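You operate a simulated robot arm through the tools that you are given. There is no shell and no other tool. Be economical: measure what you need, move in short steps, check, and stop when the job is done.

You run a simulated two-armed robot. Do the job below in one go: nothing can be reset, and whatever is moved stays where it is left.

Task
Soak up the spill with granules and sweep them into the dustpan.
Fine: cover all of it and wait till the granules turn dark; put the shaker and the brush back. Set down upright: granule shaker, red brush.

The check looks at the end state, three seconds after you hand in, the way a careful person would. Anything else that was tipped, shoved, dropped, spilled or broken makes it a failure. A push-on lid holds only when it is set on centred and level and pressed home; a screw cap is set on level and turned clockwise until tight.

Robot
Two 7-joint arms with fingered hands on one trunk that stands fixed in place. Base frame: the origin is at the foot of the trunk, x ahead of it, y to its left, z up; the work surface is at about z = 76. Units: cm, degrees, N and s.
The left shoulder is at [7, 13.2, 106.7], the right one opposite. With the tool pointing down near the work surface each hand reaches from about 34 to 62 cm from the base axis, measured 20 degrees to its own side. Payload 2.3 kg a hand.
Tool frame (each hand has its own): the origin (TCP) lies between the finger pads and is the grasp point; the fingertips stand 2.5 cm ahead of it; z points along the fingers, y is the line along which they close. The gripper opens to 8.8 cm. The gripper's body begins 2.9 cm behind the TCP. The gripper is a hand of 3 fingers: y runs from the thumb to the fingers, the wrist lies at [-1.3, -9.7, -16.2] in the tool frame, and closing takes about 1.5 s.
Orientation is that of the tool frame in the base frame, as [roll, pitch, yaw] about the fixed x, y, z axes, in that order (R = Rz(yaw) Ry(pitch) Rx(roll)). With the fingers straight down and the wrist toward the robot, the tool's x, y and z point along [0, 1, 0], [1, 0, 0] and [0, 0, -1] of the base frame.

Tools
- The arms move only by the tool arm_command. It takes "left_steps", "right_steps" or both (then of equal length, played together; a hand with none holds still); each is a list of rows, each an object (a shift or turn left out is 0, a gripper value left out holds the last) with "dp": the shift along the tool's x, y, z in cm, a list of three; "delta_rot": the turn, a rotation vector about the tool's x, y, z in degrees, a list of three. In form: [{"dp": [tx, ty, tz], "delta_rot": [rx, ry, rz]}, ...]. A call has 1 to 10 rows; each row is the pose to reach, as a shift and turn from the pose commanded when the call began, along the tool's axes at that moment. "left_jaw" and "right_jaw" are, for a hand that has rows, the closure, from 0 (fully open) to 1 (shut), set as the call begins (left out, the last holds). Rows are played at 5 a second. More than 5 cm and 8.6 degrees between two rows, or a gripper value outside its range, and nothing of the call is played. A pose out of reach is approached as far as the arm can. The call stops where the force on the tool passes 40 N (or 10 N more than at its start, if that is more) or the arm is blocked; 0.2 s more then pass. The fingers move at their own pace (about 10.8 cm/s each) and stop on an object; they squeeze with about 23 N. The grip force told is the motor's: it shows also when the fingers shut on nothing. Time passes only in rows, and 0.2 s behind the last, so rows that repeat a pose let the fingers close. It gives the time, the measured TCP pose, the force on the tool (base axes), the opening and the grip force at its end, in the units of the frame above (readings bear some noise), with the torque about the TCP (base axes, N m) and any sound that the robot's microphone picked up.
- Cameras (640 x 400 px; columns grow to the right, rows downward): "scene" is now at [11.68, -5.18, 137.76]; the picture's right is [-0.62, -0.79, 0.00], its down [-0.51, 0.40, -0.76] and it looks along [0.60, -0.47, -0.65] (base axes); focal length 214 px, centre (320, 200). "left" rides on the left gripper at [-5.8, -8.5, -9.9] in its tool frame; the picture's right is [-0.67, -0.35, 0.66], its down [0.69, -0.63, 0.37] and it looks along [0.29, 0.69, 0.66] (tool axes); focal length 261 px, centre (320, 200). "right" rides on the right gripper at [5.8, -8.5, -10] in its tool frame; the picture's right is [-0.67, 0.35, -0.66], its down [-0.69, -0.63, 0.37] and it looks along [-0.29, 0.69, 0.66] (tool axes); focal length 261 px, centre (320, 200).
- camera(camera): a new picture of that camera. No time passes.
- lift_body(by): slides the trunk up (or, below 0, down) by that many cm; the arms and the scene camera ride with it, the base frame stays. It gives what a move gives, with no picture.
- move_fingers(index, middle, thumb_bend, thumb_turn, hand): sets how far each is bent, from 0 (flat) to 100 (curled in); at 30 the hand is open as for a grip, at 70 the pads meet at the TCP. One left out holds its place. A second passes; each finger stops where it meets its share of the squeeze, and holds until it gets a number again. A gripper value or a shape takes the hand back. It gives what a move gives, with no picture; readings hold the bend of each and the force on the fingers (four entries, about 0 where the hand has none), thumb and palm. thumb_turn goes from beside the hand (0) to across from the fingers (100), as for a grip.
- preshape(shape, hand): the hand has 3 fingers and takes this shape, open, in about a second: jaw (thumb against the fingers, like two jaws); tri (thumb and two fingers); tip (a fingertip pinch); poke (one finger out to press); point (the index stretched); flat (the hand flat); cup (the hand cupped); fist (a fist). The gripper value then closes the fingers along that shape, each until it touches; the sizes above hold for jaw. It gives what a move gives, with no picture.
- aim_head(pan, tilt): turns the head with the scene camera to pan (to the left, within 86 degrees either way) and tilt (down, from -29 to 69), counted from straight ahead of the robot. It gives what a move gives.
- locate(camera, pixels): for up to 12 pixels [column, row] of the newest picture of that camera ("zoom" is the newest enlarged one), the place [x, y, z] in the base frame of the surface seen there, good to about 0.3 cm. No time passes.
- inspect(camera, box): a new picture of the part [left, top, right, bottom] of that camera's present view, enlarged. No time passes.
- job_done(): hands the job in; it is judged then, once.

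Go step by step. Measure first, check grasps and placings, and put right what went wrong. The budget is 80 turns and 56 pictures, counting those below and the enlarged ones. Unless the task says otherwise, let go and move clear before handing in, and close with one line.

The tools are called by a JSON object that holds its "op" and its "data". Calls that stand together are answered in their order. arm_command: Moves the arms, as the interface text tells. Its arguments: {"type":"object","properties":{"left_steps":{"type":"array"},"left_jaw":{"type":"number"},"right_steps":{"type":"array"},"right_jaw":{"type":"number"}},"required":[]} The other tools are called the same way: lift_body (by) slides the trunk up or down; preshape (shape, hand) gives the hand a shape; move_fingers (index, middle, thumb_bend, thumb_turn, hand) moves the fingers one by one; aim_head (pan, tilt) turns the head that bears the scene camera; camera (camera) takes a picture; locate (camera, pixels) gives the place of the surface under pixels of a picture; inspect (camera, box) takes an enlarged picture of a part of a camera's view; job_done () hands the job in.

At the start:

```text
clock: 0.0
left_tcp_pos: [44.99, 4.8, 115.2]
left_ee_rot: [180.0, 0.1, 90.1]
left_force: [-0.1, -0.4, -0.2]
left_ft_torque: [-0.01, 0.03, 0.01]
left_finger_gap: 8.76
left_grip_force: 0.1
left_shape: jaw
left_bend: [30.0, 30.0, 30.0, 98.0]
left_finger forces: [0.0, 0.0, 0.0, 0.0, 0.0, 0.0]
right_tcp_pos: [36.34, -28.96, 116.12]
right_ee_rot: [-180.0, 0.0, 89.9]
right_force: [0.1, 0.1, 0.2]
right_ft_torque: [0.01, 0.01, -0.01]
right_finger_gap: 8.74
right_grip_force: 0.0
right_shape: jaw
right_bend: [30.0, 30.0, 30.0, 98.0]
right_finger forces: [0.0, 0.1, 0.1, 0.1, 0.1, 0.0]
trunk travel left (down, up): [-62.5, 21.5]
head pan, tilt: [-38.1, 40.6]
```

scene: 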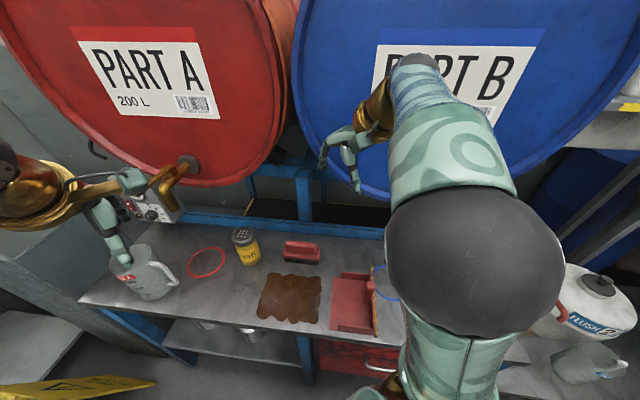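
right: 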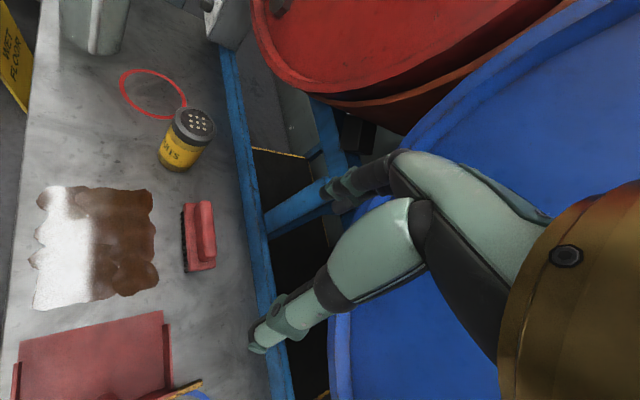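
left: 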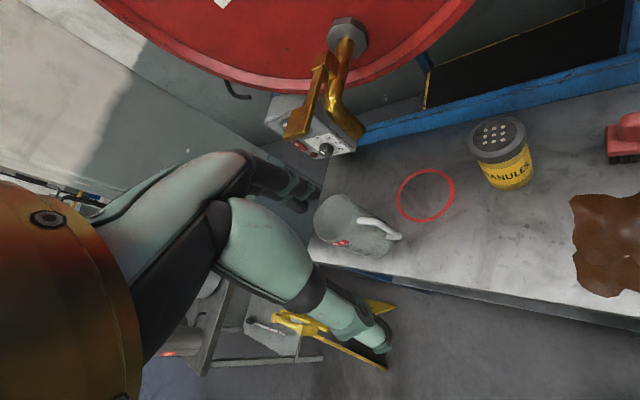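

The scene shows the shaker (245,245), brush (302,251), spill (290,298), dustpan (352,302), and red and blue rings. I'll measure them.

{"op": "locate", "data": {"camera": "scene", "pixels": [[244, 233], [248, 262], [285, 251], [318, 255], [302, 241], [265, 277], [321, 278], [257, 316], [317, 322], [338, 273], [332, 330], [372, 333]]}}

{"op": "locate", "data": {"camera": "right", "pixels": [[195, 122], [175, 165], [203, 205], [205, 262], [187, 235], [45, 190], [150, 192], [35, 305], [155, 285], [160, 315], [25, 345], [170, 370]]}}

{"op": "inspect", "data": {"camera": "scene", "box": [180, 210, 420, 360]}}

```text
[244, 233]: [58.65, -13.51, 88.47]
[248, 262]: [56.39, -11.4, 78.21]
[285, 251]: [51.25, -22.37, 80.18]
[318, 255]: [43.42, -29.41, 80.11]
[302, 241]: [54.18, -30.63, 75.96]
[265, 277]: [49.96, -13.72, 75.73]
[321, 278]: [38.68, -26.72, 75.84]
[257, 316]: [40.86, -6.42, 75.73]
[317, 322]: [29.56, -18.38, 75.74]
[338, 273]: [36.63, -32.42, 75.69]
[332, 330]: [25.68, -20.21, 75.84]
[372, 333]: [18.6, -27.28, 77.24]
```

```text
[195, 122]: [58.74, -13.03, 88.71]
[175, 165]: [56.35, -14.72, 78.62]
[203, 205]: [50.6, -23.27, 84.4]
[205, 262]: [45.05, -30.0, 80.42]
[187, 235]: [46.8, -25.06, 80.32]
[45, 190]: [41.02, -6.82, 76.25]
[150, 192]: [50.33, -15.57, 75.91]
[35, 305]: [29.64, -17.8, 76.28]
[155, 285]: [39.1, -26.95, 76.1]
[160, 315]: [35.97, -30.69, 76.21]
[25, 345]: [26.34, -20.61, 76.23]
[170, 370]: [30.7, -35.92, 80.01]
```

```text
2.67 times, centred on (300, 285) of scene
```

zoom: 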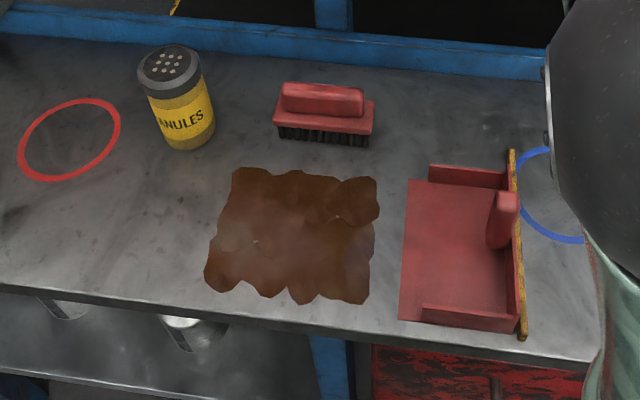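

{"op": "locate", "data": {"camera": "zoom", "pixels": [[412, 185], [400, 315], [430, 170], [424, 310], [512, 155], [522, 330], [505, 200], [500, 245], [282, 95], [365, 98], [277, 130], [370, 140]]}}

{"op": "locate", "data": {"camera": "scene", "pixels": [[207, 250], [207, 276], [190, 265], [226, 260], [376, 285], [388, 298], [150, 280], [230, 220], [300, 200], [300, 228], [200, 170], [370, 200]]}}

{"op": "inspect", "data": {"camera": "right", "box": [20, 80, 260, 230]}}

```text
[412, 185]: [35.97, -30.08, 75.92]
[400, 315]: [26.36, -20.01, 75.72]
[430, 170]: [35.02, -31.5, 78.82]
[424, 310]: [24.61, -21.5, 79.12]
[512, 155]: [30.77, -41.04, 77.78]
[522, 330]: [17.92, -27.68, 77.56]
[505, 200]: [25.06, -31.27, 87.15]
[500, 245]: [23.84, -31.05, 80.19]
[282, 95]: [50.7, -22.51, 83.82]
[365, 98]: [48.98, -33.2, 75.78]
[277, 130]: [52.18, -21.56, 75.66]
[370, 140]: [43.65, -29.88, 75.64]
```

```text
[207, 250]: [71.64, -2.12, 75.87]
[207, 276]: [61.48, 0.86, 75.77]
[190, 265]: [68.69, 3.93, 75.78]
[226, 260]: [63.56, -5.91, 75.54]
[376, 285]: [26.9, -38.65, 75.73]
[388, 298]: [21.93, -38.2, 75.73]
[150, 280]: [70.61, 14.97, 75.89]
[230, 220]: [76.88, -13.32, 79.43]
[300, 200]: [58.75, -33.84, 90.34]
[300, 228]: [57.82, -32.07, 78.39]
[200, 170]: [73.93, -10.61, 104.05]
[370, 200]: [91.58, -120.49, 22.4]
```

```text
2.67 times, centred on (140, 155) of right
```

zoom: 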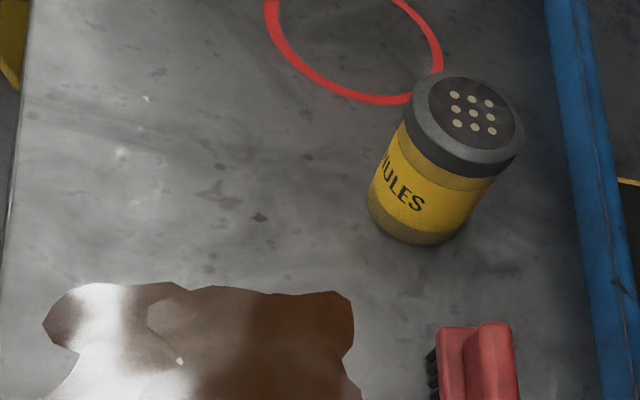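

The objects are measured: the spill lies directly in front of the dustpan mouth, and the brush and shaker are further back. I'll rotate the right hand in the air to a horizontal side-grasp pose first, to test reach.

{"op": "arm_command", "data": {"right_steps": [{"dp": [0.9, 0.9, 1], "delta_rot": [-4.6, -4.6, -4.6]}, {"dp": [1.8, 1.8, 2], "delta_rot": [-9.2, -9.2, -9.2]}, {"dp": [2.7, 2.7, 3], "delta_rot": [-13.8, -13.8, -13.8]}, {"dp": [3.6, 3.6, 4], "delta_rot": [-18.4, -18.4, -18.4]}, {"dp": [4.5, 4.5, 5], "delta_rot": [-23, -23, -23]}, {"dp": [5.4, 5.4, 6], "delta_rot": [-27.6, -27.6, -27.6]}, {"dp": [6.3, 6.3, 7], "delta_rot": [-32.2, -32.2, -32.2]}, {"dp": [7.2, 7.2, 8], "delta_rot": [-36.8, -36.8, -36.8]}, {"dp": [8.1, 8.1, 9], "delta_rot": [-41.4, -41.4, -41.4]}, {"dp": [9, 9, 10], "delta_rot": [-46, -46, -46]}]}}

```text
clock: 2.2
left_tcp_pos: [45.24, 4.61, 115.0]
left_ee_rot: [-179.8, -0.1, 89.9]
left_force: [-0.3, -0.1, -0.1]
left_ft_torque: [0.02, 0.0, -0.02]
left_finger_gap: 8.76
left_grip_force: 0.0
left_shape: jaw
left_bend: [30.0, 30.0, 30.0, 98.0]
left_finger forces: [0.1, 0.0, 0.0, 0.0, 0.0, 0.1]
right_tcp_pos: [48.87, -23.73, 111.05]
right_ee_rot: [145.5, 56.1, 121.7]
right_force: [0.5, -0.4, -0.3]
right_ft_torque: [0.02, 0.02, -0.03]
right_finger_gap: 8.76
right_grip_force: 0.1
right_shape: jaw
right_bend: [30.0, 30.0, 30.0, 98.0]
right_finger forces: [0.0, 0.0, 0.1, 0.0, 0.1, 0.0]
right hand out of reach, approached as far as the arm can: row 3, 4, 5, 6, 9, 10
trunk travel left (down, up): [-62.5, 21.5]
head pan, tilt: [-38.1, 40.6]
```

Orientation followed well but the position was too close to the shoulder. I'll finish the rotation while moving further out and lower.

{"op": "arm_command", "data": {"right_steps": [{"dp": [2, 0.4, 1.6], "delta_rot": [-3.8, -3.8, -3.8]}, {"dp": [4, 0.8, 3.3], "delta_rot": [-7.7, -7.7, -7.7]}, {"dp": [6, 1.2, 5], "delta_rot": [-11.5, -11.5, -11.5]}, {"dp": [8, 1.6, 6.6], "delta_rot": [-15.4, -15.4, -15.4]}, {"dp": [10, 2, 8.3], "delta_rot": [-19.3, -19.3, -19.3]}, {"dp": [12, 2.5, 10], "delta_rot": [-23.1, -23.1, -23.1]}, {"dp": [12, 2.5, 10], "delta_rot": [-23.1, -23.1, -23.1]}]}}

```text
clock: 3.8
left_tcp_pos: [45.1, 4.85, 115.13]
left_ee_rot: [179.9, 0.0, 89.9]
left_force: [-0.8, 0.7, -0.4]
left_ft_torque: [0.03, -0.01, 0.01]
left_finger_gap: 8.77
left_grip_force: 0.0
left_shape: jaw
left_bend: [30.0, 30.0, 30.0, 98.0]
left_finger forces: [0.1, 0.0, 0.1, 0.0, 0.1, 0.0]
right_tcp_pos: [58.11, -18.4, 111.62]
right_ee_rot: [176.6, 85.1, 175.7]
right_force: [-0.4, -0.7, 0.3]
right_ft_torque: [0.04, 0.0, 0.03]
right_finger_gap: 8.74
right_grip_force: 0.1
right_shape: jaw
right_bend: [30.0, 30.0, 30.0, 98.0]
right_finger forces: [0.0, 0.0, 0.0, 0.0, 0.0, 0.0]
right hand out of reach, approached as far as the arm can: row 1, 2, 3, 4, 5, 6, 7
trunk travel left (down, up): [-62.5, 21.5]
head pan, tilt: [-38.1, 40.6]
```

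The right hand has the side orientation but stays at z≈111. I'll look at the arm posture before using the trunk.

{"op": "camera", "data": {"camera": "scene"}}

{"op": "camera", "data": {"camera": "right"}}

```text
50 pictures are left
```

scene: 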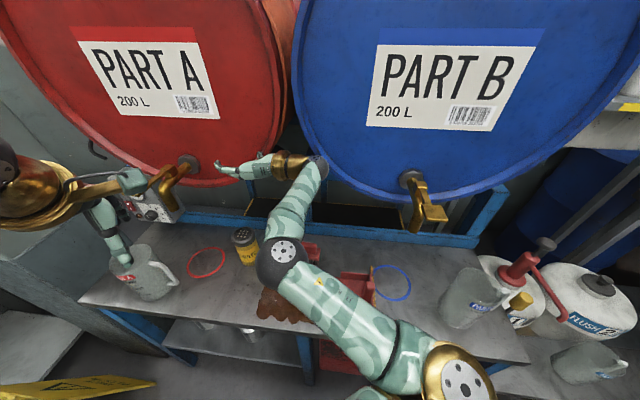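

```text
49 pictures are left
```

right: 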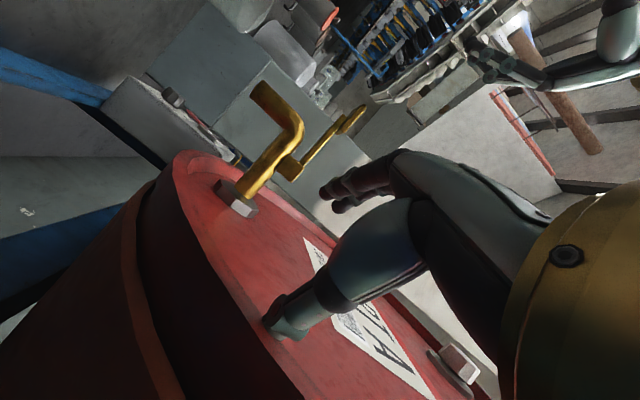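

The forearm came in rolled far over, so this pose suits pouring rather than grasping. I'll unwind to fingers-down, then turn to a thumb-up side grasp with fingers pointing forward-left.

{"op": "arm_command", "data": {"right_steps": [{"dp": [0.3, -0.2, -1], "delta_rot": [4.6, 4.6, 4.6]}, {"dp": [0.6, -0.4, -2], "delta_rot": [9.2, 9.2, 9.2]}, {"dp": [0.9, -0.6, -3], "delta_rot": [13.8, 13.8, 13.8]}, {"dp": [1.2, -0.8, -4], "delta_rot": [18.4, 18.4, 18.4]}, {"dp": [1.5, -1, -5], "delta_rot": [23, 23, 23]}, {"dp": [1.8, -1.2, -6], "delta_rot": [27.6, 27.6, 27.6]}, {"dp": [2.1, -1.4, -7], "delta_rot": [32.2, 32.2, 32.2]}, {"dp": [2.4, -1.6, -8], "delta_rot": [36.8, 36.8, 36.8]}, {"dp": [2.7, -1.8, -9], "delta_rot": [41.4, 41.4, 41.4]}, {"dp": [3, -2, -10], "delta_rot": [46, 46, 46]}]}}

```text
clock: 6.0
left_tcp_pos: [45.14, 4.75, 115.1]
left_ee_rot: [-180.0, 0.0, 90.0]
left_force: [0.6, 0.0, 0.1]
left_ft_torque: [0.02, 0.03, -0.02]
left_finger_gap: 8.74
left_grip_force: 0.0
left_shape: jaw
left_bend: [30.0, 30.0, 30.0, 98.0]
left_finger forces: [0.0, 0.0, 0.0, 0.1, 0.0, 0.0]
right_tcp_pos: [47.63, -20.15, 109.01]
right_ee_rot: [165.8, 24.9, 110.7]
right_force: [-0.1, -1.0, -0.1]
right_ft_torque: [-0.01, 0.01, -0.01]
right_finger_gap: 8.77
right_grip_force: 0.1
right_shape: jaw
right_bend: [30.0, 30.0, 30.0, 98.0]
right_finger forces: [0.0, 0.0, 0.1, 0.1, 0.0, 0.0]
right hand out of reach, approached as far as the arm can: row 1, 2, 3
trunk travel left (down, up): [-62.5, 21.5]
head pan, tilt: [-38.1, 40.6]
```

Unwound well. Next I turn toward the thumb-up side grasp while descending.

{"op": "arm_command", "data": {"right_steps": [{"dp": [0.3, 0, 0.9], "delta_rot": [-2.22, 6.13, 5.13]}, {"dp": [0.6, 0, 1.8], "delta_rot": [-4.44, 12.26, 10.26]}, {"dp": [0.9, 0, 2.7], "delta_rot": [-6.66, 18.4, 15.4]}, {"dp": [1.2, 0, 3.6], "delta_rot": [-8.88, 24.5, 20.5]}, {"dp": [1.5, 0, 4.5], "delta_rot": [-11.1, 30.6, 25.6]}, {"dp": [1.8, 0, 5.4], "delta_rot": [-13.3, 36.8, 30.8]}, {"dp": [2.1, 0, 6.3], "delta_rot": [-15.5, 42.9, 35.9]}, {"dp": [2.4, 0, 7.2], "delta_rot": [-17.8, 49, 41]}, {"dp": [2.7, 0, 8.1], "delta_rot": [-20, 55.2, 46.2]}, {"dp": [3, 0, 9], "delta_rot": [-22.2, 61.3, 51.3]}]}}

```text
clock: 8.2
left_tcp_pos: [45.15, 4.74, 115.09]
left_ee_rot: [179.9, 0.0, 89.9]
left_force: [-0.1, -0.6, 0.8]
left_ft_torque: [0.02, -0.02, 0.0]
left_finger_gap: 8.72
left_grip_force: 0.2
left_shape: jaw
left_bend: [30.0, 30.0, 30.0, 98.0]
left_finger forces: [0.0, 0.0, 0.0, 0.0, 0.1, 0.0]
right_tcp_pos: [49.96, -20.26, 99.68]
right_ee_rot: [145.3, -52.5, 90.4]
right_force: [0.6, 0.1, 0.6]
right_ft_torque: [0.0, 0.01, -0.01]
right_finger_gap: 8.81
right_grip_force: 0.1
right_shape: jaw
right_bend: [30.0, 30.0, 30.0, 98.0]
right_finger forces: [0.0, 0.1, 0.1, 0.1, 0.0, 0.0]
trunk travel left (down, up): [-62.5, 21.5]
head pan, tilt: [-38.1, 40.6]
```

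{"op": "arm_command", "data": {"right_steps": [{"dp": [-1.2, -0.3, 0.9], "delta_rot": [-2.1, 5.8, 4.9]}, {"dp": [-2.4, -0.6, 1.8], "delta_rot": [-4.2, 11.7, 9.8]}, {"dp": [-3.6, -0.9, 2.7], "delta_rot": [-6.3, 17.5, 14.6]}, {"dp": [-4.8, -1.1, 3.7], "delta_rot": [-8.4, 23.4, 19.5]}, {"dp": [-5.95, -1.36, 4.6], "delta_rot": [-10.5, 29.2, 24.4]}, {"dp": [-5.95, -1.36, 4.6], "delta_rot": [-10.5, 29.2, 24.4]}]}}

{"op": "camera", "data": {"camera": "scene"}}

{"op": "camera", "data": {"camera": "right"}}

```text
clock: 9.6
left_tcp_pos: [45.12, 4.8, 115.08]
left_ee_rot: [-179.9, 0.0, 90.0]
left_force: [-0.2, 0.0, -0.3]
left_ft_torque: [-0.02, 0.01, 0.0]
left_finger_gap: 8.78
left_grip_force: 0.0
left_shape: jaw
left_bend: [30.0, 30.0, 30.0, 98.0]
left_finger forces: [0.0, 0.0, 0.1, 0.0, 0.0, 0.1]
right_tcp_pos: [51.49, -20.25, 92.34]
right_ee_rot: [-17.4, -89.4, -117.7]
right_force: [-0.4, -0.3, -0.3]
right_ft_torque: [0.01, -0.01, 0.02]
right_finger_gap: 8.75
right_grip_force: 0.1
right_shape: jaw
right_bend: [30.0, 30.0, 30.0, 98.0]
right_finger forces: [0.1, 0.0, 0.0, 0.0, 0.0, 0.1]
trunk travel left (down, up): [-62.5, 21.5]
head pan, tilt: [-38.1, 40.6]
```

```text
48 pictures are left
```

scene: 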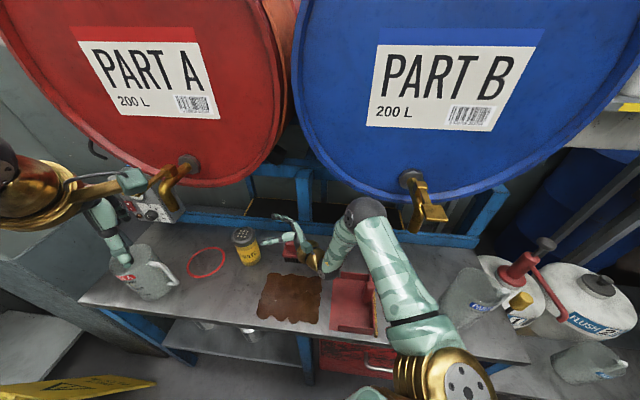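

```text
47 pictures are left
```

right: 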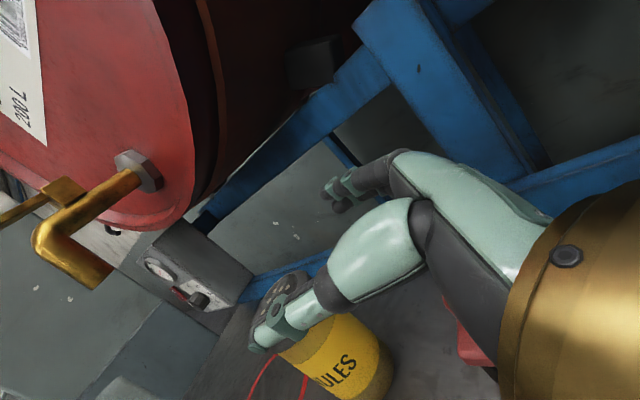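

The hand holds the intended thumb-up pose. Going straight down would crowd the brush, so I yaw 25° clockwise, shift to a pre-grasp in front of the shaker, then lower.

{"op": "arm_command", "data": {"right_steps": [{"dp": [0, -0.8, 0.7], "delta_rot": [-6.2, 0, 0]}, {"dp": [0, -1.6, 1.4], "delta_rot": [-12.5, 0, 0]}, {"dp": [0, -2.5, 2.1], "delta_rot": [-18.8, 0, 0]}, {"dp": [0, -3.3, 2.85], "delta_rot": [-25, 0, 0]}, {"dp": [-2.5, -3.3, 2.85], "delta_rot": [-25, 0, 0]}, {"dp": [-5, -3.3, 2.85], "delta_rot": [-25, 0, 0]}, {"dp": [-7.5, -3.3, 2.85], "delta_rot": [-25, 0, 0]}, {"dp": [-10, -3.3, 2.85], "delta_rot": [-25, 0, 0]}, {"dp": [-10, -3.3, 2.85], "delta_rot": [-25, 0, 0]}]}}

{"op": "inspect", "data": {"camera": "scene", "box": [180, 190, 420, 340]}}

{"op": "camera", "data": {"camera": "right"}}

```text
clock: 11.6
left_tcp_pos: [45.16, 4.74, 115.11]
left_ee_rot: [179.9, 0.0, 89.9]
left_force: [0.6, -0.8, 0.4]
left_ft_torque: [0.04, -0.01, 0.0]
left_finger_gap: 8.77
left_grip_force: 0.0
left_shape: jaw
left_bend: [30.0, 30.0, 30.0, 98.0]
left_finger forces: [0.1, 0.0, 0.1, 0.1, 0.0, 0.0]
right_tcp_pos: [51.27, -15.72, 82.45]
right_ee_rot: [-59.4, -89.4, -100.8]
right_force: [-1.3, 0.6, -0.2]
right_ft_torque: [-0.03, -0.03, 0.0]
right_finger_gap: 8.78
right_grip_force: 0.0
right_shape: jaw
right_bend: [30.0, 30.0, 30.0, 98.0]
right_finger forces: [0.0, 0.0, 0.1, 0.0, 0.1, 0.0]
trunk travel left (down, up): [-62.5, 21.5]
head pan, tilt: [-38.1, 40.6]
```

```text
2.67 times, centred on (300, 265) of scene
```

zoom: 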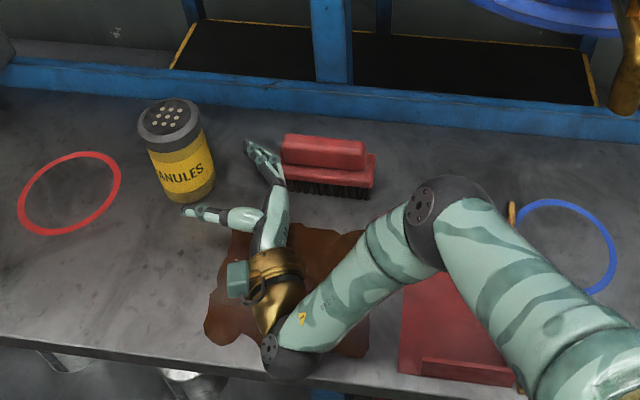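

```text
45 pictures are left
```

right: 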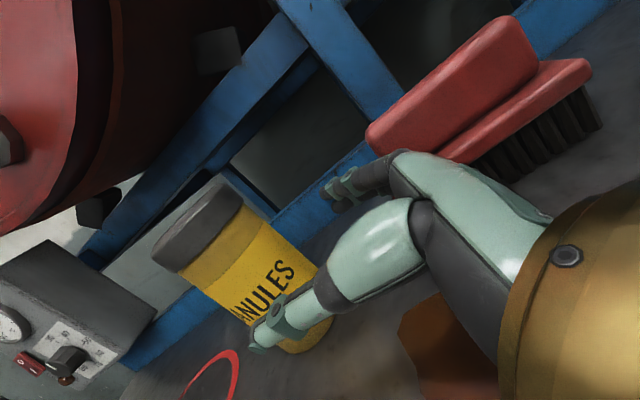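

The hand is at the pre-grasp with the shaker ahead and the brush clear. I'll refine the shaker's centre and check elbow height.

{"op": "locate", "data": {"camera": "zoom", "pixels": [[168, 116], [140, 118], [198, 118], [175, 102], [165, 135], [185, 180], [160, 185], [210, 180], [450, 210], [290, 355], [300, 370], [440, 255]]}}

```text
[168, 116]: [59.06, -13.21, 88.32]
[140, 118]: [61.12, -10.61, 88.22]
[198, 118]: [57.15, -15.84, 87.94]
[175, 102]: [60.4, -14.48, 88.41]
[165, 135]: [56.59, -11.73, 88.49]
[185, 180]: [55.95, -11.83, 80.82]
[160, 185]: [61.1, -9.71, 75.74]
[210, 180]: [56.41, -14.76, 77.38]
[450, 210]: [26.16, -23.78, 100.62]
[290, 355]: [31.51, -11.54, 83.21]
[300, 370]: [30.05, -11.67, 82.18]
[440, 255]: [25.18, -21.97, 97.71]
```

{"op": "arm_command", "data": {"right_steps": [{"dp": [-0.2, 0, 1.8]}, {"dp": [-0.3, 0, 3.6]}, {"dp": [-0.4, 0, 5.4]}, {"dp": [-0.4, 0, 6.5]}, {"dp": [-0.4, 0, 7.2]}]}}

{"op": "inspect", "data": {"camera": "scene", "box": [180, 190, 420, 340]}}

```text
clock: 12.8
left_tcp_pos: [45.12, 4.84, 115.13]
left_ee_rot: [-179.9, -0.1, 90.1]
left_force: [0.1, 0.8, 0.4]
left_ft_torque: [0.04, 0.03, 0.0]
left_finger_gap: 8.77
left_grip_force: 0.1
left_shape: jaw
left_bend: [30.0, 30.0, 30.0, 98.0]
left_finger forces: [0.1, 0.0, 0.0, 0.0, 0.1, 0.0]
right_tcp_pos: [58.04, -13.42, 82.02]
right_ee_rot: [-57.9, -89.6, -102.3]
right_force: [0.3, -0.1, 0.0]
right_ft_torque: [0.0, 0.03, 0.0]
right_finger_gap: 8.79
right_grip_force: 0.0
right_shape: jaw
right_bend: [30.0, 30.0, 30.0, 98.0]
right_finger forces: [0.0, 0.0, 0.1, 0.0, 0.0, 0.0]
trunk travel left (down, up): [-62.5, 21.5]
head pan, tilt: [-38.1, 40.6]
```

```text
2.67 times, centred on (300, 265) of scene
```

zoom: 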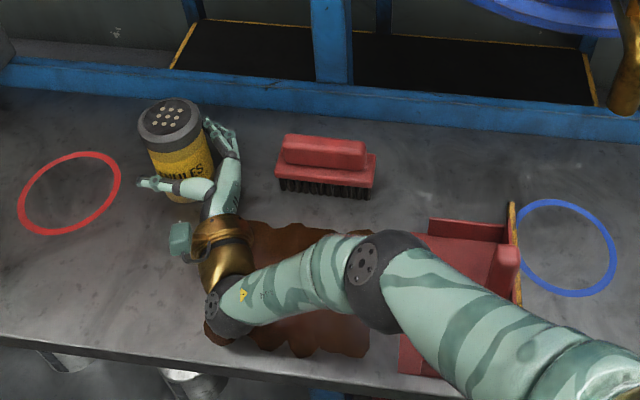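

The fingers straddle the shaker without contact, so I close the hand.

{"op": "arm_command", "data": {"right_steps": [{"dp": [0, 0, 0]}, {"dp": [0, 0, 0]}, {"dp": [0, 0, 0]}, {"dp": [0, 0, 0]}, {"dp": [0, 0, 0]}, {"dp": [0, 0, 0]}, {"dp": [0, 0, 0]}, {"dp": [0, 0, 0]}], "right_jaw": 1}}

{"op": "inspect", "data": {"camera": "scene", "box": [180, 190, 420, 340]}}

```text
clock: 14.6
left_tcp_pos: [45.17, 4.72, 115.15]
left_ee_rot: [-179.9, 0.0, 90.0]
left_force: [0.5, -0.1, 0.4]
left_ft_torque: [-0.01, 0.02, 0.0]
left_finger_gap: 8.77
left_grip_force: 0.0
left_shape: jaw
left_bend: [30.0, 30.0, 30.0, 98.0]
left_finger forces: [0.0, 0.0, 0.0, 0.0, 0.1, 0.0]
right_tcp_pos: [57.99, -13.37, 82.04]
right_ee_rot: [-45.9, -89.6, -114.2]
right_force: [0.4, 0.2, 0.5]
right_ft_torque: [0.02, 0.01, -0.02]
right_finger_gap: 5.44
right_grip_force: 23.3
right_shape: jaw
right_bend: [28.0, 39.0, 63.0, 100.0]
right_finger forces: [13.7, 6.7, 0.1, 0.1, 21.8, 0.0]
trunk travel left (down, up): [-62.5, 21.5]
head pan, tilt: [-38.1, 40.6]
```

```text
2.67 times, centred on (300, 265) of scene
```

zoom: 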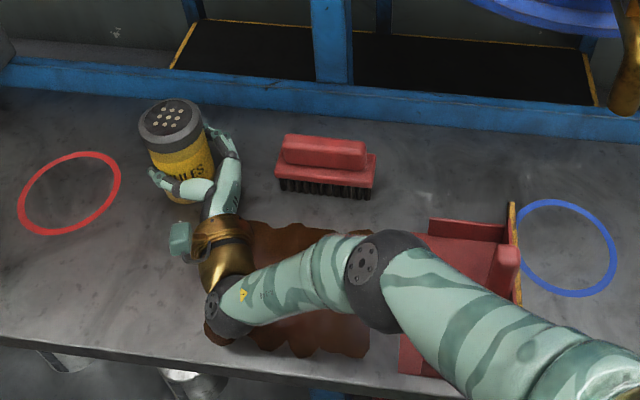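

The shaker is gripped (23 N). I lift it and draw back toward the spill.

{"op": "arm_command", "data": {"right_steps": [{"dp": [2, 0, 0]}, {"dp": [5, 0, 0]}, {"dp": [8, 0, -1]}, {"dp": [11, 0, -3]}, {"dp": [14, 0, -5]}, {"dp": [17, 0, -7]}, {"dp": [19, 0, -9]}, {"dp": [19, 0, -9]}]}}

{"op": "camera", "data": {"camera": "scene"}}

```text
clock: 16.4
left_tcp_pos: [45.24, 4.8, 114.96]
left_ee_rot: [-180.0, -0.1, 90.1]
left_force: [0.2, -0.2, -0.3]
left_ft_torque: [0.02, 0.0, 0.03]
left_finger_gap: 8.76
left_grip_force: 0.1
left_shape: jaw
left_bend: [30.0, 30.0, 30.0, 98.0]
left_finger forces: [0.0, 0.0, 0.0, 0.0, 0.0, 0.0]
right_tcp_pos: [49.62, -16.68, 100.04]
right_ee_rot: [-35.7, -89.4, -124.3]
right_force: [-0.1, 0.5, -2.8]
right_ft_torque: [-0.05, 0.01, -0.01]
right_finger_gap: 5.42
right_grip_force: 22.9
right_shape: jaw
right_bend: [29.0, 39.0, 63.0, 100.0]
right_finger forces: [13.0, 7.9, 0.0, 0.1, 22.5, 0.0]
right hand out of reach, approached as far as the arm can: row 7, 8
trunk travel left (down, up): [-62.5, 21.5]
head pan, tilt: [-38.1, 40.6]
```

```text
42 pictures are left
```

scene: 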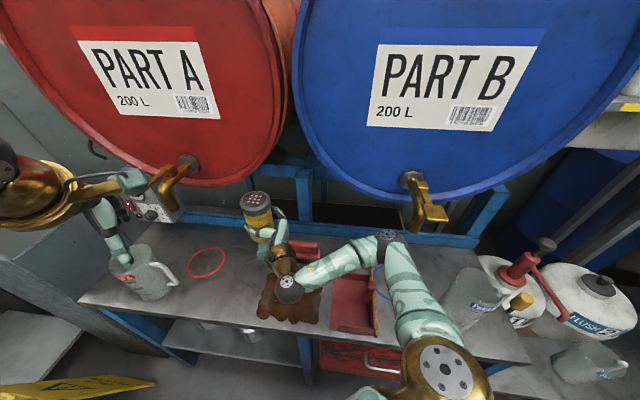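

The shaker is held clear above the bench. Raising the trunk should help reach near poses, so I check the left-hand tap clearance first.

{"op": "locate", "data": {"camera": "scene", "pixels": [[155, 185], [190, 163], [165, 205], [130, 180], [110, 225], [60, 190], [415, 190], [435, 212], [388, 237], [250, 100], [290, 140]]}}

```text
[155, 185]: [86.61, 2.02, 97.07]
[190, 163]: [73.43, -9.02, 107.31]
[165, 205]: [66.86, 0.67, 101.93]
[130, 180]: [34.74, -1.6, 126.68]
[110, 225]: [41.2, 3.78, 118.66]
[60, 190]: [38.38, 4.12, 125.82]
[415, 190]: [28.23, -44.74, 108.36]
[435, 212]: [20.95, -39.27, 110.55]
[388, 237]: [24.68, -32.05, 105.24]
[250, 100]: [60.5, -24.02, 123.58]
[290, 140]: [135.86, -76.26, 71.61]
```

The blue tap is at about (21,-39,110), close to the elbow, so I must keep the elbow away from it. A straight trunk raise is clear of both drums, so I raise by 20.

{"op": "lift_body", "data": {"by": 20}}

{"op": "camera", "data": {"camera": "scene"}}

```text
clock: 18.6
left_tcp_pos: [45.25, 4.61, 135.05]
left_ee_rot: [-180.0, 0.0, 90.1]
left_force: [0.5, 0.7, -0.6]
left_ft_torque: [-0.02, 0.0, 0.03]
left_finger_gap: 8.74
left_grip_force: 0.1
left_shape: jaw
left_bend: [30.0, 30.0, 30.0, 98.0]
left_finger forces: [0.1, 0.0, 0.0, 0.0, 0.0, 0.0]
right_tcp_pos: [49.57, -16.72, 120.15]
right_ee_rot: [-43.6, -89.4, -116.5]
right_force: [-0.2, 0.5, -2.9]
right_ft_torque: [-0.02, 0.02, 0.02]
right_finger_gap: 5.43
right_grip_force: 23.4
right_shape: jaw
right_bend: [29.0, 39.0, 63.0, 100.0]
right_finger forces: [13.0, 7.9, 0.1, 0.0, 22.3, 0.0]
trunk travel left (down, up): [-82.5, 1.5]
head pan, tilt: [-38.1, 40.6]
```

```text
41 pictures are left
```

scene: 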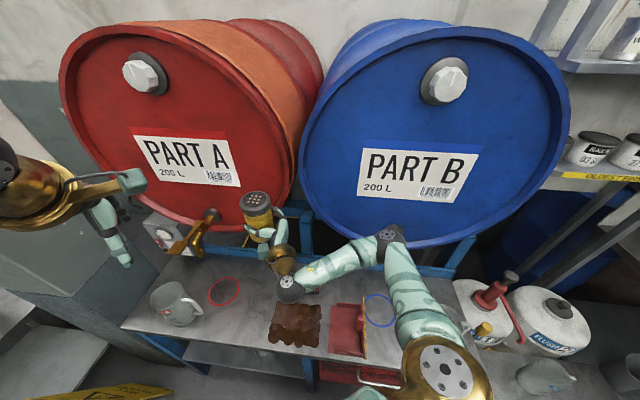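

Now I roll the forearm, tipping the shaker toward horizontal above the spill, while lowering to z≈106.

{"op": "arm_command", "data": {"right_steps": [{"dp": [-2, -0.2, -0.6], "delta_rot": [0, -2.7, -7.5]}, {"dp": [-4, -0.4, -1.2], "delta_rot": [0, -5.4, -15]}, {"dp": [-6, -0.6, -1.8], "delta_rot": [0, -8.1, -22.5]}, {"dp": [-8, -0.8, -2.4], "delta_rot": [0, -10.8, -30]}, {"dp": [-10, -1, -3], "delta_rot": [0, -13.5, -37.5]}, {"dp": [-11, -1.2, -3.3], "delta_rot": [0, -16.2, -45]}, {"dp": [-12, -1.3, -3.6], "delta_rot": [0, -18.9, -52.5]}, {"dp": [-13, -1.4, -3.9], "delta_rot": [0, -21.6, -60]}, {"dp": [-14, -1.6, -4.3], "delta_rot": [0, -24.3, -67.5]}, {"dp": [-14, -1.6, -4.3], "delta_rot": [0, -24.3, -67.5]}]}}

{"op": "camera", "data": {"camera": "scene"}}

```text
clock: 20.8
left_tcp_pos: [45.11, 4.64, 135.14]
left_ee_rot: [180.0, -0.1, 90.0]
left_force: [1.0, 0.2, -0.3]
left_ft_torque: [0.02, -0.01, 0.0]
left_finger_gap: 8.78
left_grip_force: 0.1
left_shape: jaw
left_bend: [30.0, 30.0, 30.0, 98.0]
left_finger forces: [0.1, 0.0, 0.0, 0.0, 0.0, 0.1]
right_tcp_pos: [46.58, -20.89, 104.84]
right_ee_rot: [109.3, -18.8, 90.7]
right_force: [0.2, -1.1, -4.3]
right_ft_torque: [-0.05, 0.05, 0.0]
right_finger_gap: 5.44
right_grip_force: 22.6
right_shape: jaw
right_bend: [29.0, 40.0, 63.0, 100.0]
right_finger forces: [13.0, 6.7, 0.0, 0.1, 23.9, 0.0]
right hand out of reach, approached as far as the arm can: row 7, 8, 9, 10
trunk travel left (down, up): [-82.5, 1.5]
head pan, tilt: [-38.1, 40.6]
```

```text
40 pictures are left
```

scene: 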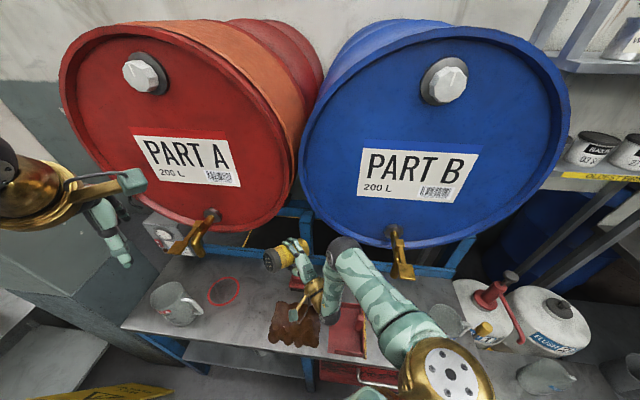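

The shaker tilts left over the spill area and the elbow stays left of the blue tap. I continue the roll and lower.

{"op": "arm_command", "data": {"right_steps": [{"dp": [-0.2, -1, 0], "delta_rot": [0, -2.7, -7.6]}, {"dp": [-0.4, -2, 0], "delta_rot": [0, -5.4, -15.2]}, {"dp": [-0.6, -3, 0], "delta_rot": [0, -8.1, -22.8]}, {"dp": [-0.8, -4.2, 0], "delta_rot": [0, -10.8, -30.4]}, {"dp": [-1, -5.2, 0], "delta_rot": [0, -13.5, -38]}, {"dp": [-1.2, -6.3, 0], "delta_rot": [0, -16.2, -45.6]}, {"dp": [-1.4, -7.4, 0], "delta_rot": [0, -18.9, -53.2]}]}}

{"op": "camera", "data": {"camera": "scene"}}

```text
clock: 22.4
left_tcp_pos: [46.49, 6.22, 134.53]
left_ee_rot: [-179.4, 0.8, 89.7]
left_force: [-0.3, -0.2, 0.5]
left_ft_torque: [-0.02, -0.05, 0.01]
left_finger_gap: 8.77
left_grip_force: 0.0
left_shape: jaw
left_bend: [30.0, 30.0, 30.0, 98.0]
left_finger forces: [0.0, 0.0, 0.0, 0.1, 0.1, 0.1]
right_tcp_pos: [46.54, -36.23, 108.48]
right_ee_rot: [114.5, 32.4, 97.8]
right_force: [2.2, 27.3, -32.3]
right_ft_torque: [-0.4, 0.5, 0.49]
right_finger_gap: 4.65
right_grip_force: 23.6
right_shape: jaw
right_bend: [74.0, 48.0, 67.0, 95.0]
right_finger forces: [17.9, 23.5, 0.1, 0.0, 22.2, 0.1]
right hand out of reach, approached as far as the arm can: row 1, 2, 3, 4, 5, 6, 7
trunk travel left (down, up): [-82.5, 1.5]
head pan, tilt: [-38.1, 40.6]
stopped in row 7 (right hand): the force on the tool passed its limit at 61 N (the readings are from after the stop); the commanded pose is now the measured one
```

```text
39 pictures are left
```

scene: 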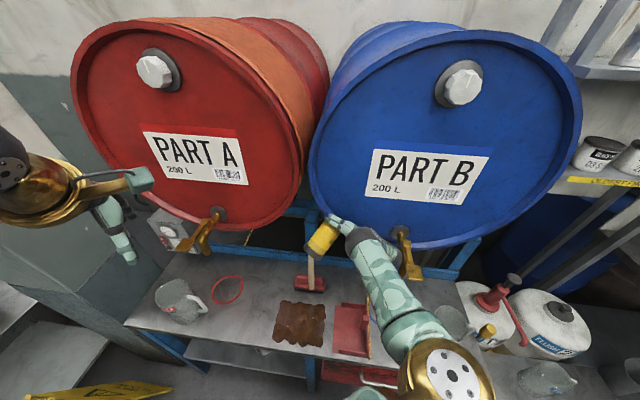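

The arm drifted toward the drum and granules are running out onto the brush area. I immediately tip the lid back up and move away from the drum toward the earlier good pose.

{"op": "arm_command", "data": {"right_steps": [{"dp": [3.7, 1.35, 0], "delta_rot": [-1, 2.9, 7.9]}, {"dp": [7.4, 2.7, 0], "delta_rot": [-2, 5.8, 15.8]}, {"dp": [11.1, 4.0, 0], "delta_rot": [-2.9, 8.7, 23.6]}, {"dp": [14.8, 5.4, 0], "delta_rot": [-3.9, 11.6, 31.4]}, {"dp": [14.8, 5.4, 0], "delta_rot": [-4.9, 14.5, 39.2]}, {"dp": [14.8, 5.4, 0], "delta_rot": [-5.9, 17.4, 47]}, {"dp": [14.8, 5.4, 0], "delta_rot": [-6.9, 20.3, 54.8]}]}}

{"op": "camera", "data": {"camera": "scene"}}

```text
clock: 24.0
left_tcp_pos: [45.16, 4.29, 135.11]
left_ee_rot: [-180.0, -0.1, 89.6]
left_force: [-0.2, -0.5, -0.3]
left_ft_torque: [-0.01, -0.01, -0.01]
left_finger_gap: 8.74
left_grip_force: 0.0
left_shape: jaw
left_bend: [30.0, 30.0, 30.0, 98.0]
left_finger forces: [0.0, 0.0, 0.1, 0.1, 0.0, 0.1]
right_tcp_pos: [45.84, -22.8, 105.17]
right_ee_rot: [105.7, -26.4, 97.2]
right_force: [0.2, -0.6, -4.2]
right_ft_torque: [-0.17, 0.0, 0.02]
right_finger_gap: 4.67
right_grip_force: 23.3
right_shape: jaw
right_bend: [74.0, 47.0, 67.0, 100.0]
right_finger forces: [19.1, 1.9, 0.0, 0.1, 21.1, 0.1]
right hand out of reach, approached as far as the arm can: row 1, 2, 3, 4, 5
trunk travel left (down, up): [-82.5, 1.5]
head pan, tilt: [-38.1, 40.6]
```

```text
38 pictures are left
```

scene: 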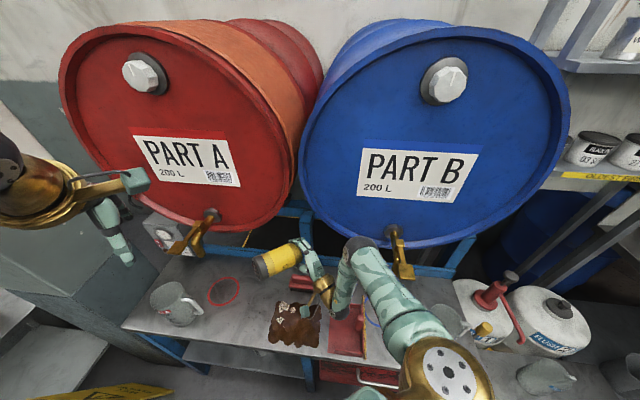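

{"op": "inspect", "data": {"camera": "scene", "box": [230, 230, 390, 330]}}

{"op": "camera", "data": {"camera": "right"}}

{"op": "locate", "data": {"camera": "scene", "pixels": [[355, 245], [342, 270], [340, 310], [400, 262], [335, 300], [380, 270], [258, 268], [300, 245]]}}

```text
4.00 times, centred on (310, 280) of scene
```

zoom: 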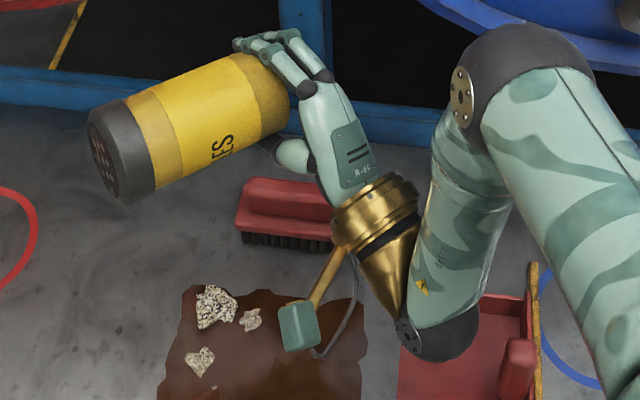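

```text
36 pictures are left
```

right: 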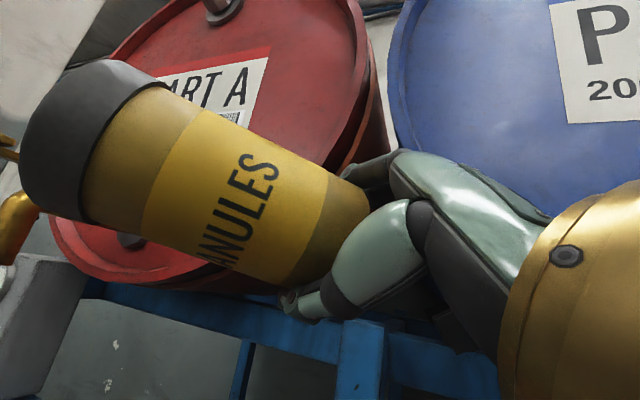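

```text
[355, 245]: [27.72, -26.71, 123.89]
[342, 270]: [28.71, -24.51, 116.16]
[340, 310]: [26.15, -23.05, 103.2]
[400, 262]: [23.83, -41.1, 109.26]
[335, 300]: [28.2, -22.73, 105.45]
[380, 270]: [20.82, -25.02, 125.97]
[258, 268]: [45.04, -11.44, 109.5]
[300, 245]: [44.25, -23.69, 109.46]
```

The shaker slid in the grip: the hand now holds only its base rim, though granules fell only on the spill. I'll turn it upright over the spill and bring the left hand in to take it for a regrasp.

{"op": "arm_command", "data": {"right_steps": [{"dp": [0.8, -0.3, 0.7], "delta_rot": [-0.72, 2.06, 6.0]}, {"dp": [1.6, -0.6, 1.4], "delta_rot": [-1.44, 4.1, 12]}, {"dp": [2.4, -0.9, 2.1], "delta_rot": [-2.2, 6.2, 18]}, {"dp": [3.2, -1.2, 2.8], "delta_rot": [-2.9, 8.2, 24]}, {"dp": [4, -1.5, 3.5], "delta_rot": [-3.6, 10.3, 30]}, {"dp": [4.8, -1.8, 4.2], "delta_rot": [-4.3, 12.4, 36]}, {"dp": [5.6, -2.1, 4.9], "delta_rot": [-5, 14.4, 42]}, {"dp": [6.4, -2.5, 5.6], "delta_rot": [-5.8, 16.5, 48]}, {"dp": [6.9, -2.9, 6.3], "delta_rot": [-6.5, 18.5, 54]}, {"dp": [6.9, -2.9, 6.3], "delta_rot": [-7.2, 20.6, 60.2]}], "left_steps": [{"dp": [0, 0, 1], "delta_rot": [-0.7, -8.2, -0.7]}, {"dp": [0, 0, 2], "delta_rot": [-1.4, -16.4, -1.4]}, {"dp": [0, 0, 3], "delta_rot": [-2.1, -24.6, -2.1]}, {"dp": [0, 0, 4], "delta_rot": [-2.8, -32.7, -2.8]}, {"dp": [0, 0, 5], "delta_rot": [-3.5, -40.8, -3.5]}, {"dp": [0, 0, 6], "delta_rot": [-4.2, -49, -4.2]}, {"dp": [0, 0, 7], "delta_rot": [-4.9, -57.1, -4.9]}, {"dp": [0, 0, 8], "delta_rot": [-5.6, -65.3, -5.6]}, {"dp": [0, 0, 9], "delta_rot": [-6.3, -73.5, -6.3]}, {"dp": [0, 0, 10], "delta_rot": [-7, -81.6, -7]}]}}

{"op": "camera", "data": {"camera": "scene"}}

```text
clock: 26.2
left_tcp_pos: [45.4, 4.5, 125.14]
left_ee_rot: [175.3, 81.9, 94.0]
left_force: [0.2, -0.5, -0.1]
left_ft_torque: [0.05, 0.01, -0.01]
left_finger_gap: 8.76
left_grip_force: 0.1
left_shape: jaw
left_bend: [30.0, 30.0, 30.0, 98.0]
left_finger forces: [0.0, 0.0, 0.1, 0.1, 0.1, 0.1]
right_tcp_pos: [49.99, -13.9, 104.02]
right_ee_rot: [14.4, -83.5, -175.4]
right_force: [-0.5, 0.1, -3.3]
right_ft_torque: [-0.02, 0.0, -0.03]
right_finger_gap: 4.67
right_grip_force: 23.5
right_shape: jaw
right_bend: [74.0, 47.0, 68.0, 100.0]
right_finger forces: [19.5, 2.5, 0.1, 0.0, 19.3, 0.0]
trunk travel left (down, up): [-82.5, 1.5]
head pan, tilt: [-38.1, 40.6]
```

```text
35 pictures are left
```

scene: 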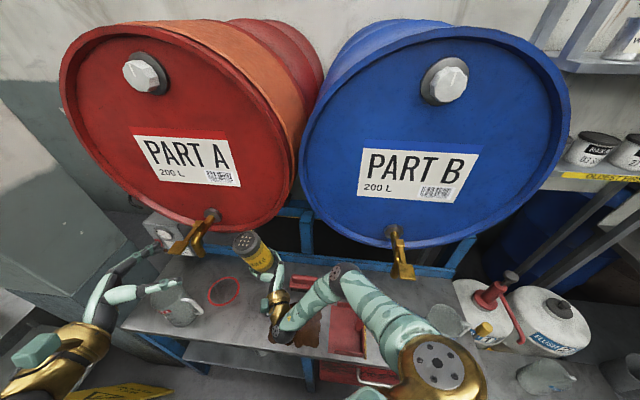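

Both arms reached. The shaker is upright at pixel (250,250); I measure where it sits.

{"op": "inspect", "data": {"camera": "scene", "box": [200, 210, 360, 310]}}

{"op": "locate", "data": {"camera": "zoom", "pixels": [[180, 120], [145, 130], [225, 120], [170, 140], [190, 105], [235, 170], [260, 230], [200, 190], [290, 200], [230, 235]]}}

```text
4.00 times, centred on (280, 260) of scene
```

zoom: 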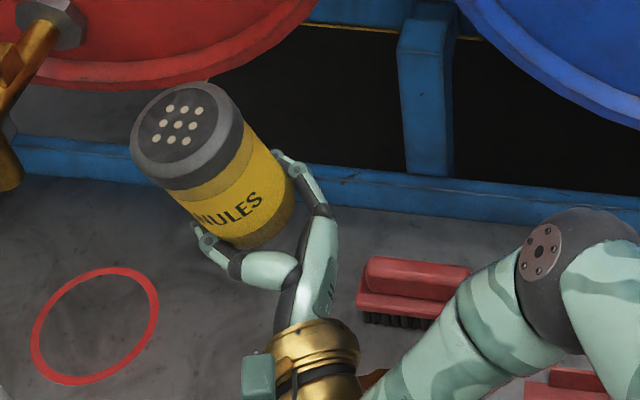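

```text
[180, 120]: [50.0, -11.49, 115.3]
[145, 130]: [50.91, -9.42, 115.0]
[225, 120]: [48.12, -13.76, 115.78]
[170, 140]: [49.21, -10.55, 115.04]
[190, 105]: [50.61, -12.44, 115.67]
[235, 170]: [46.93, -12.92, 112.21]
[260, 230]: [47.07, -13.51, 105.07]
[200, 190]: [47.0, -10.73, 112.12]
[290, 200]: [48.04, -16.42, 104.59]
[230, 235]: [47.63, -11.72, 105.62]
```

The shaker leans slightly left, with its lid centre at (50,-11.5,115.3). The left hand goes to a pre-grasp beside it.

{"op": "arm_command", "data": {"left_steps": [{"dp": [3, 0.3, 1], "delta_rot": [0, -2, 0]}, {"dp": [6, 0.6, 3], "delta_rot": [-0.3, -4, -0.3]}, {"dp": [9, 1, 6], "delta_rot": [-0.5, -6, -0.5]}, {"dp": [12, 1.4, 9], "delta_rot": [-0.7, -8.2, -0.7]}, {"dp": [13.7, 1.6, 11], "delta_rot": [-0.7, -8.2, -0.7]}, {"dp": [13.7, 1.6, 11], "delta_rot": [-0.7, -8.2, -0.7]}]}}

{"op": "inspect", "data": {"camera": "scene", "box": [160, 210, 320, 310]}}

{"op": "camera", "data": {"camera": "left"}}

```text
clock: 27.6
left_tcp_pos: [48.44, -4.07, 109.93]
left_ee_rot: [-63.2, 89.8, -143.7]
left_force: [0.0, 0.1, 0.0]
left_ft_torque: [-0.01, 0.02, -0.01]
left_finger_gap: 8.77
left_grip_force: 0.0
left_shape: jaw
left_bend: [30.0, 30.0, 30.0, 98.0]
left_finger forces: [0.0, 0.0, 0.1, 0.0, 0.1, 0.1]
right_tcp_pos: [50.12, -13.89, 104.03]
right_ee_rot: [14.8, -83.5, -175.8]
right_force: [-0.4, 0.0, -3.7]
right_ft_torque: [-0.04, -0.01, 0.01]
right_finger_gap: 4.63
right_grip_force: 23.2
right_shape: jaw
right_bend: [74.0, 47.0, 68.0, 100.0]
right_finger forces: [19.5, 2.4, 0.1, 0.1, 19.3, 0.1]
trunk travel left (down, up): [-82.5, 1.5]
head pan, tilt: [-38.1, 40.6]
```

```text
4.00 times, centred on (240, 260) of scene
```

zoom: 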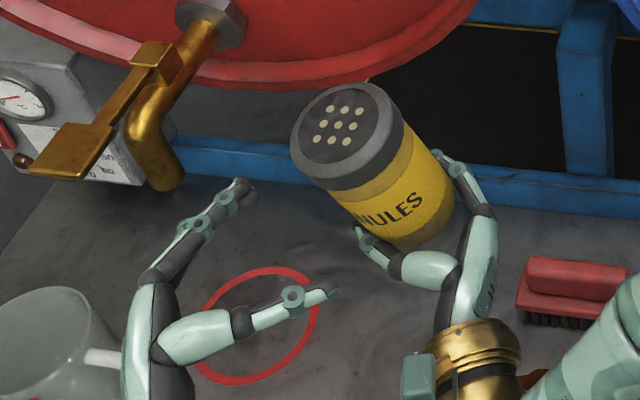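

```text
32 pictures are left
```

left: 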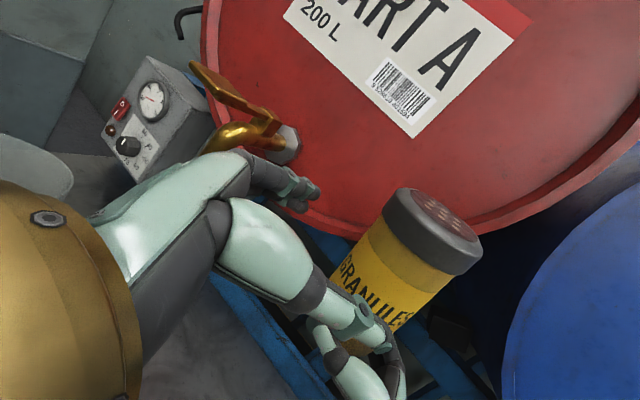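

{"op": "arm_command", "data": {"left_steps": [{"dp": [-0.1, 0, 2]}, {"dp": [-0.3, 0, 4]}, {"dp": [-0.5, 0, 6]}, {"dp": [-0.5, 0, 7.6]}, {"dp": [-0.5, 0, 7.6]}]}}

{"op": "inspect", "data": {"camera": "scene", "box": [160, 210, 320, 310]}}

```text
clock: 28.8
left_tcp_pos: [49.77, -11.63, 110.39]
left_ee_rot: [102.1, 89.9, 21.5]
left_force: [-0.8, 0.1, -0.2]
left_ft_torque: [-0.01, -0.01, 0.02]
left_finger_gap: 8.78
left_grip_force: 0.1
left_shape: jaw
left_bend: [30.0, 30.0, 30.0, 98.0]
left_finger forces: [0.0, 0.0, 0.0, 0.0, 0.1, 0.0]
right_tcp_pos: [50.02, -13.9, 104.03]
right_ee_rot: [15.2, -83.6, -176.3]
right_force: [0.0, -0.3, -3.2]
right_ft_torque: [0.0, -0.02, 0.01]
right_finger_gap: 4.61
right_grip_force: 22.9
right_shape: jaw
right_bend: [74.0, 47.0, 68.0, 100.0]
right_finger forces: [19.5, 2.4, 0.0, 0.0, 19.2, 0.0]
trunk travel left (down, up): [-82.5, 1.5]
head pan, tilt: [-38.1, 40.6]
```

```text
4.00 times, centred on (240, 260) of scene
```

zoom: 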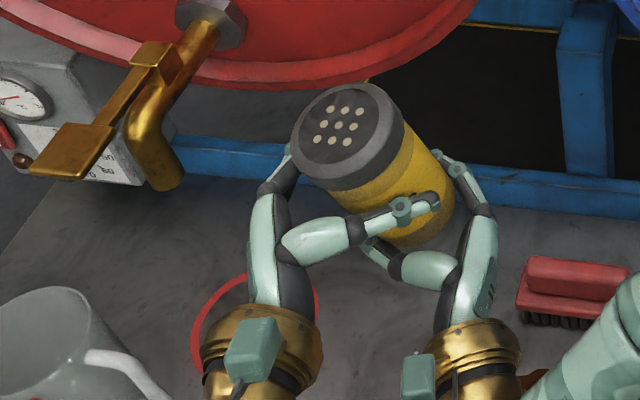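

The left hand straddles the shaker cleanly. I close the left hand and hold.

{"op": "arm_command", "data": {"left_steps": [{"dp": [0, 0, 0]}, {"dp": [0, 0, 0]}, {"dp": [0, 0, 0]}, {"dp": [0, 0, 0]}, {"dp": [0, 0, 0]}, {"dp": [0, 0, 0]}, {"dp": [0, 0, 0]}, {"dp": [0, 0, 0]}], "left_jaw": 1}}

```text
clock: 30.6
left_tcp_pos: [49.71, -11.59, 110.5]
left_ee_rot: [0.3, 89.9, -80.2]
left_force: [0.7, -1.2, 0.0]
left_ft_torque: [0.0, 0.0, 0.14]
left_finger_gap: 5.46
left_grip_force: 22.7
left_shape: jaw
left_bend: [28.0, 39.0, 64.0, 100.0]
left_finger forces: [14.2, 8.0, 0.0, 0.0, 21.4, 0.0]
right_tcp_pos: [50.05, -13.98, 104.04]
right_ee_rot: [15.7, -83.5, -176.7]
right_force: [-0.6, 1.1, -3.7]
right_ft_torque: [-0.1, -0.08, -0.12]
right_finger_gap: 4.65
right_grip_force: 22.4
right_shape: jaw
right_bend: [74.0, 47.0, 68.0, 100.0]
right_finger forces: [19.2, 2.0, 0.0, 0.0, 21.3, 0.0]
trunk travel left (down, up): [-82.5, 1.5]
head pan, tilt: [-38.1, 40.6]
```

The left hand has a good mid-body grip (14+8 vs 21 N). It will do the pouring, so I open the right hand and back it out.

{"op": "arm_command", "data": {"right_steps": [{"dp": [0, 0, 0]}, {"dp": [0, 0, 0]}, {"dp": [0, 0, 0]}, {"dp": [0, 0, 0]}, {"dp": [0, 0, -1.5]}, {"dp": [0, 0, -3.5]}, {"dp": [0, 0, -6]}, {"dp": [0, 0, -8]}], "right_jaw": 0}}

{"op": "inspect", "data": {"camera": "scene", "box": [160, 210, 320, 310]}}

```text
clock: 32.4
left_tcp_pos: [49.71, -11.63, 110.39]
left_ee_rot: [-1.8, 89.9, -82.2]
left_force: [0.3, -0.1, -0.2]
left_ft_torque: [0.0, 0.03, 0.01]
left_finger_gap: 5.42
left_grip_force: 23.3
left_shape: jaw
left_bend: [28.0, 39.0, 64.0, 100.0]
left_finger forces: [14.3, 8.9, 0.0, 0.0, 21.8, 0.0]
right_tcp_pos: [42.54, -16.49, 103.16]
right_ee_rot: [15.9, -83.5, -176.7]
right_force: [0.7, 0.2, -0.2]
right_ft_torque: [0.0, -0.02, -0.01]
right_finger_gap: 8.77
right_grip_force: 0.0
right_shape: jaw
right_bend: [30.0, 30.0, 30.0, 98.0]
right_finger forces: [0.0, 0.1, 0.1, 0.0, 0.0, 0.0]
trunk travel left (down, up): [-82.5, 1.5]
head pan, tilt: [-38.1, 40.6]
```

```text
4.00 times, centred on (240, 260) of scene
```

zoom: 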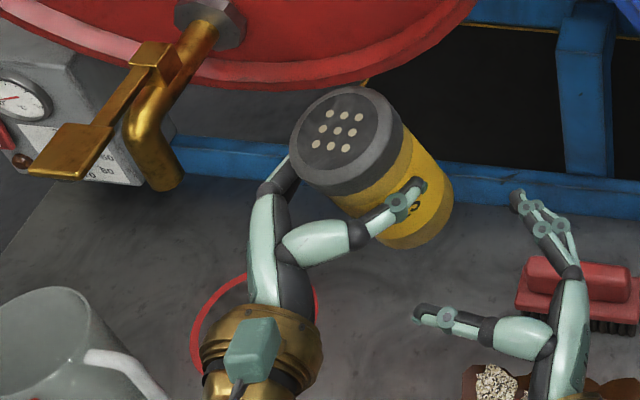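

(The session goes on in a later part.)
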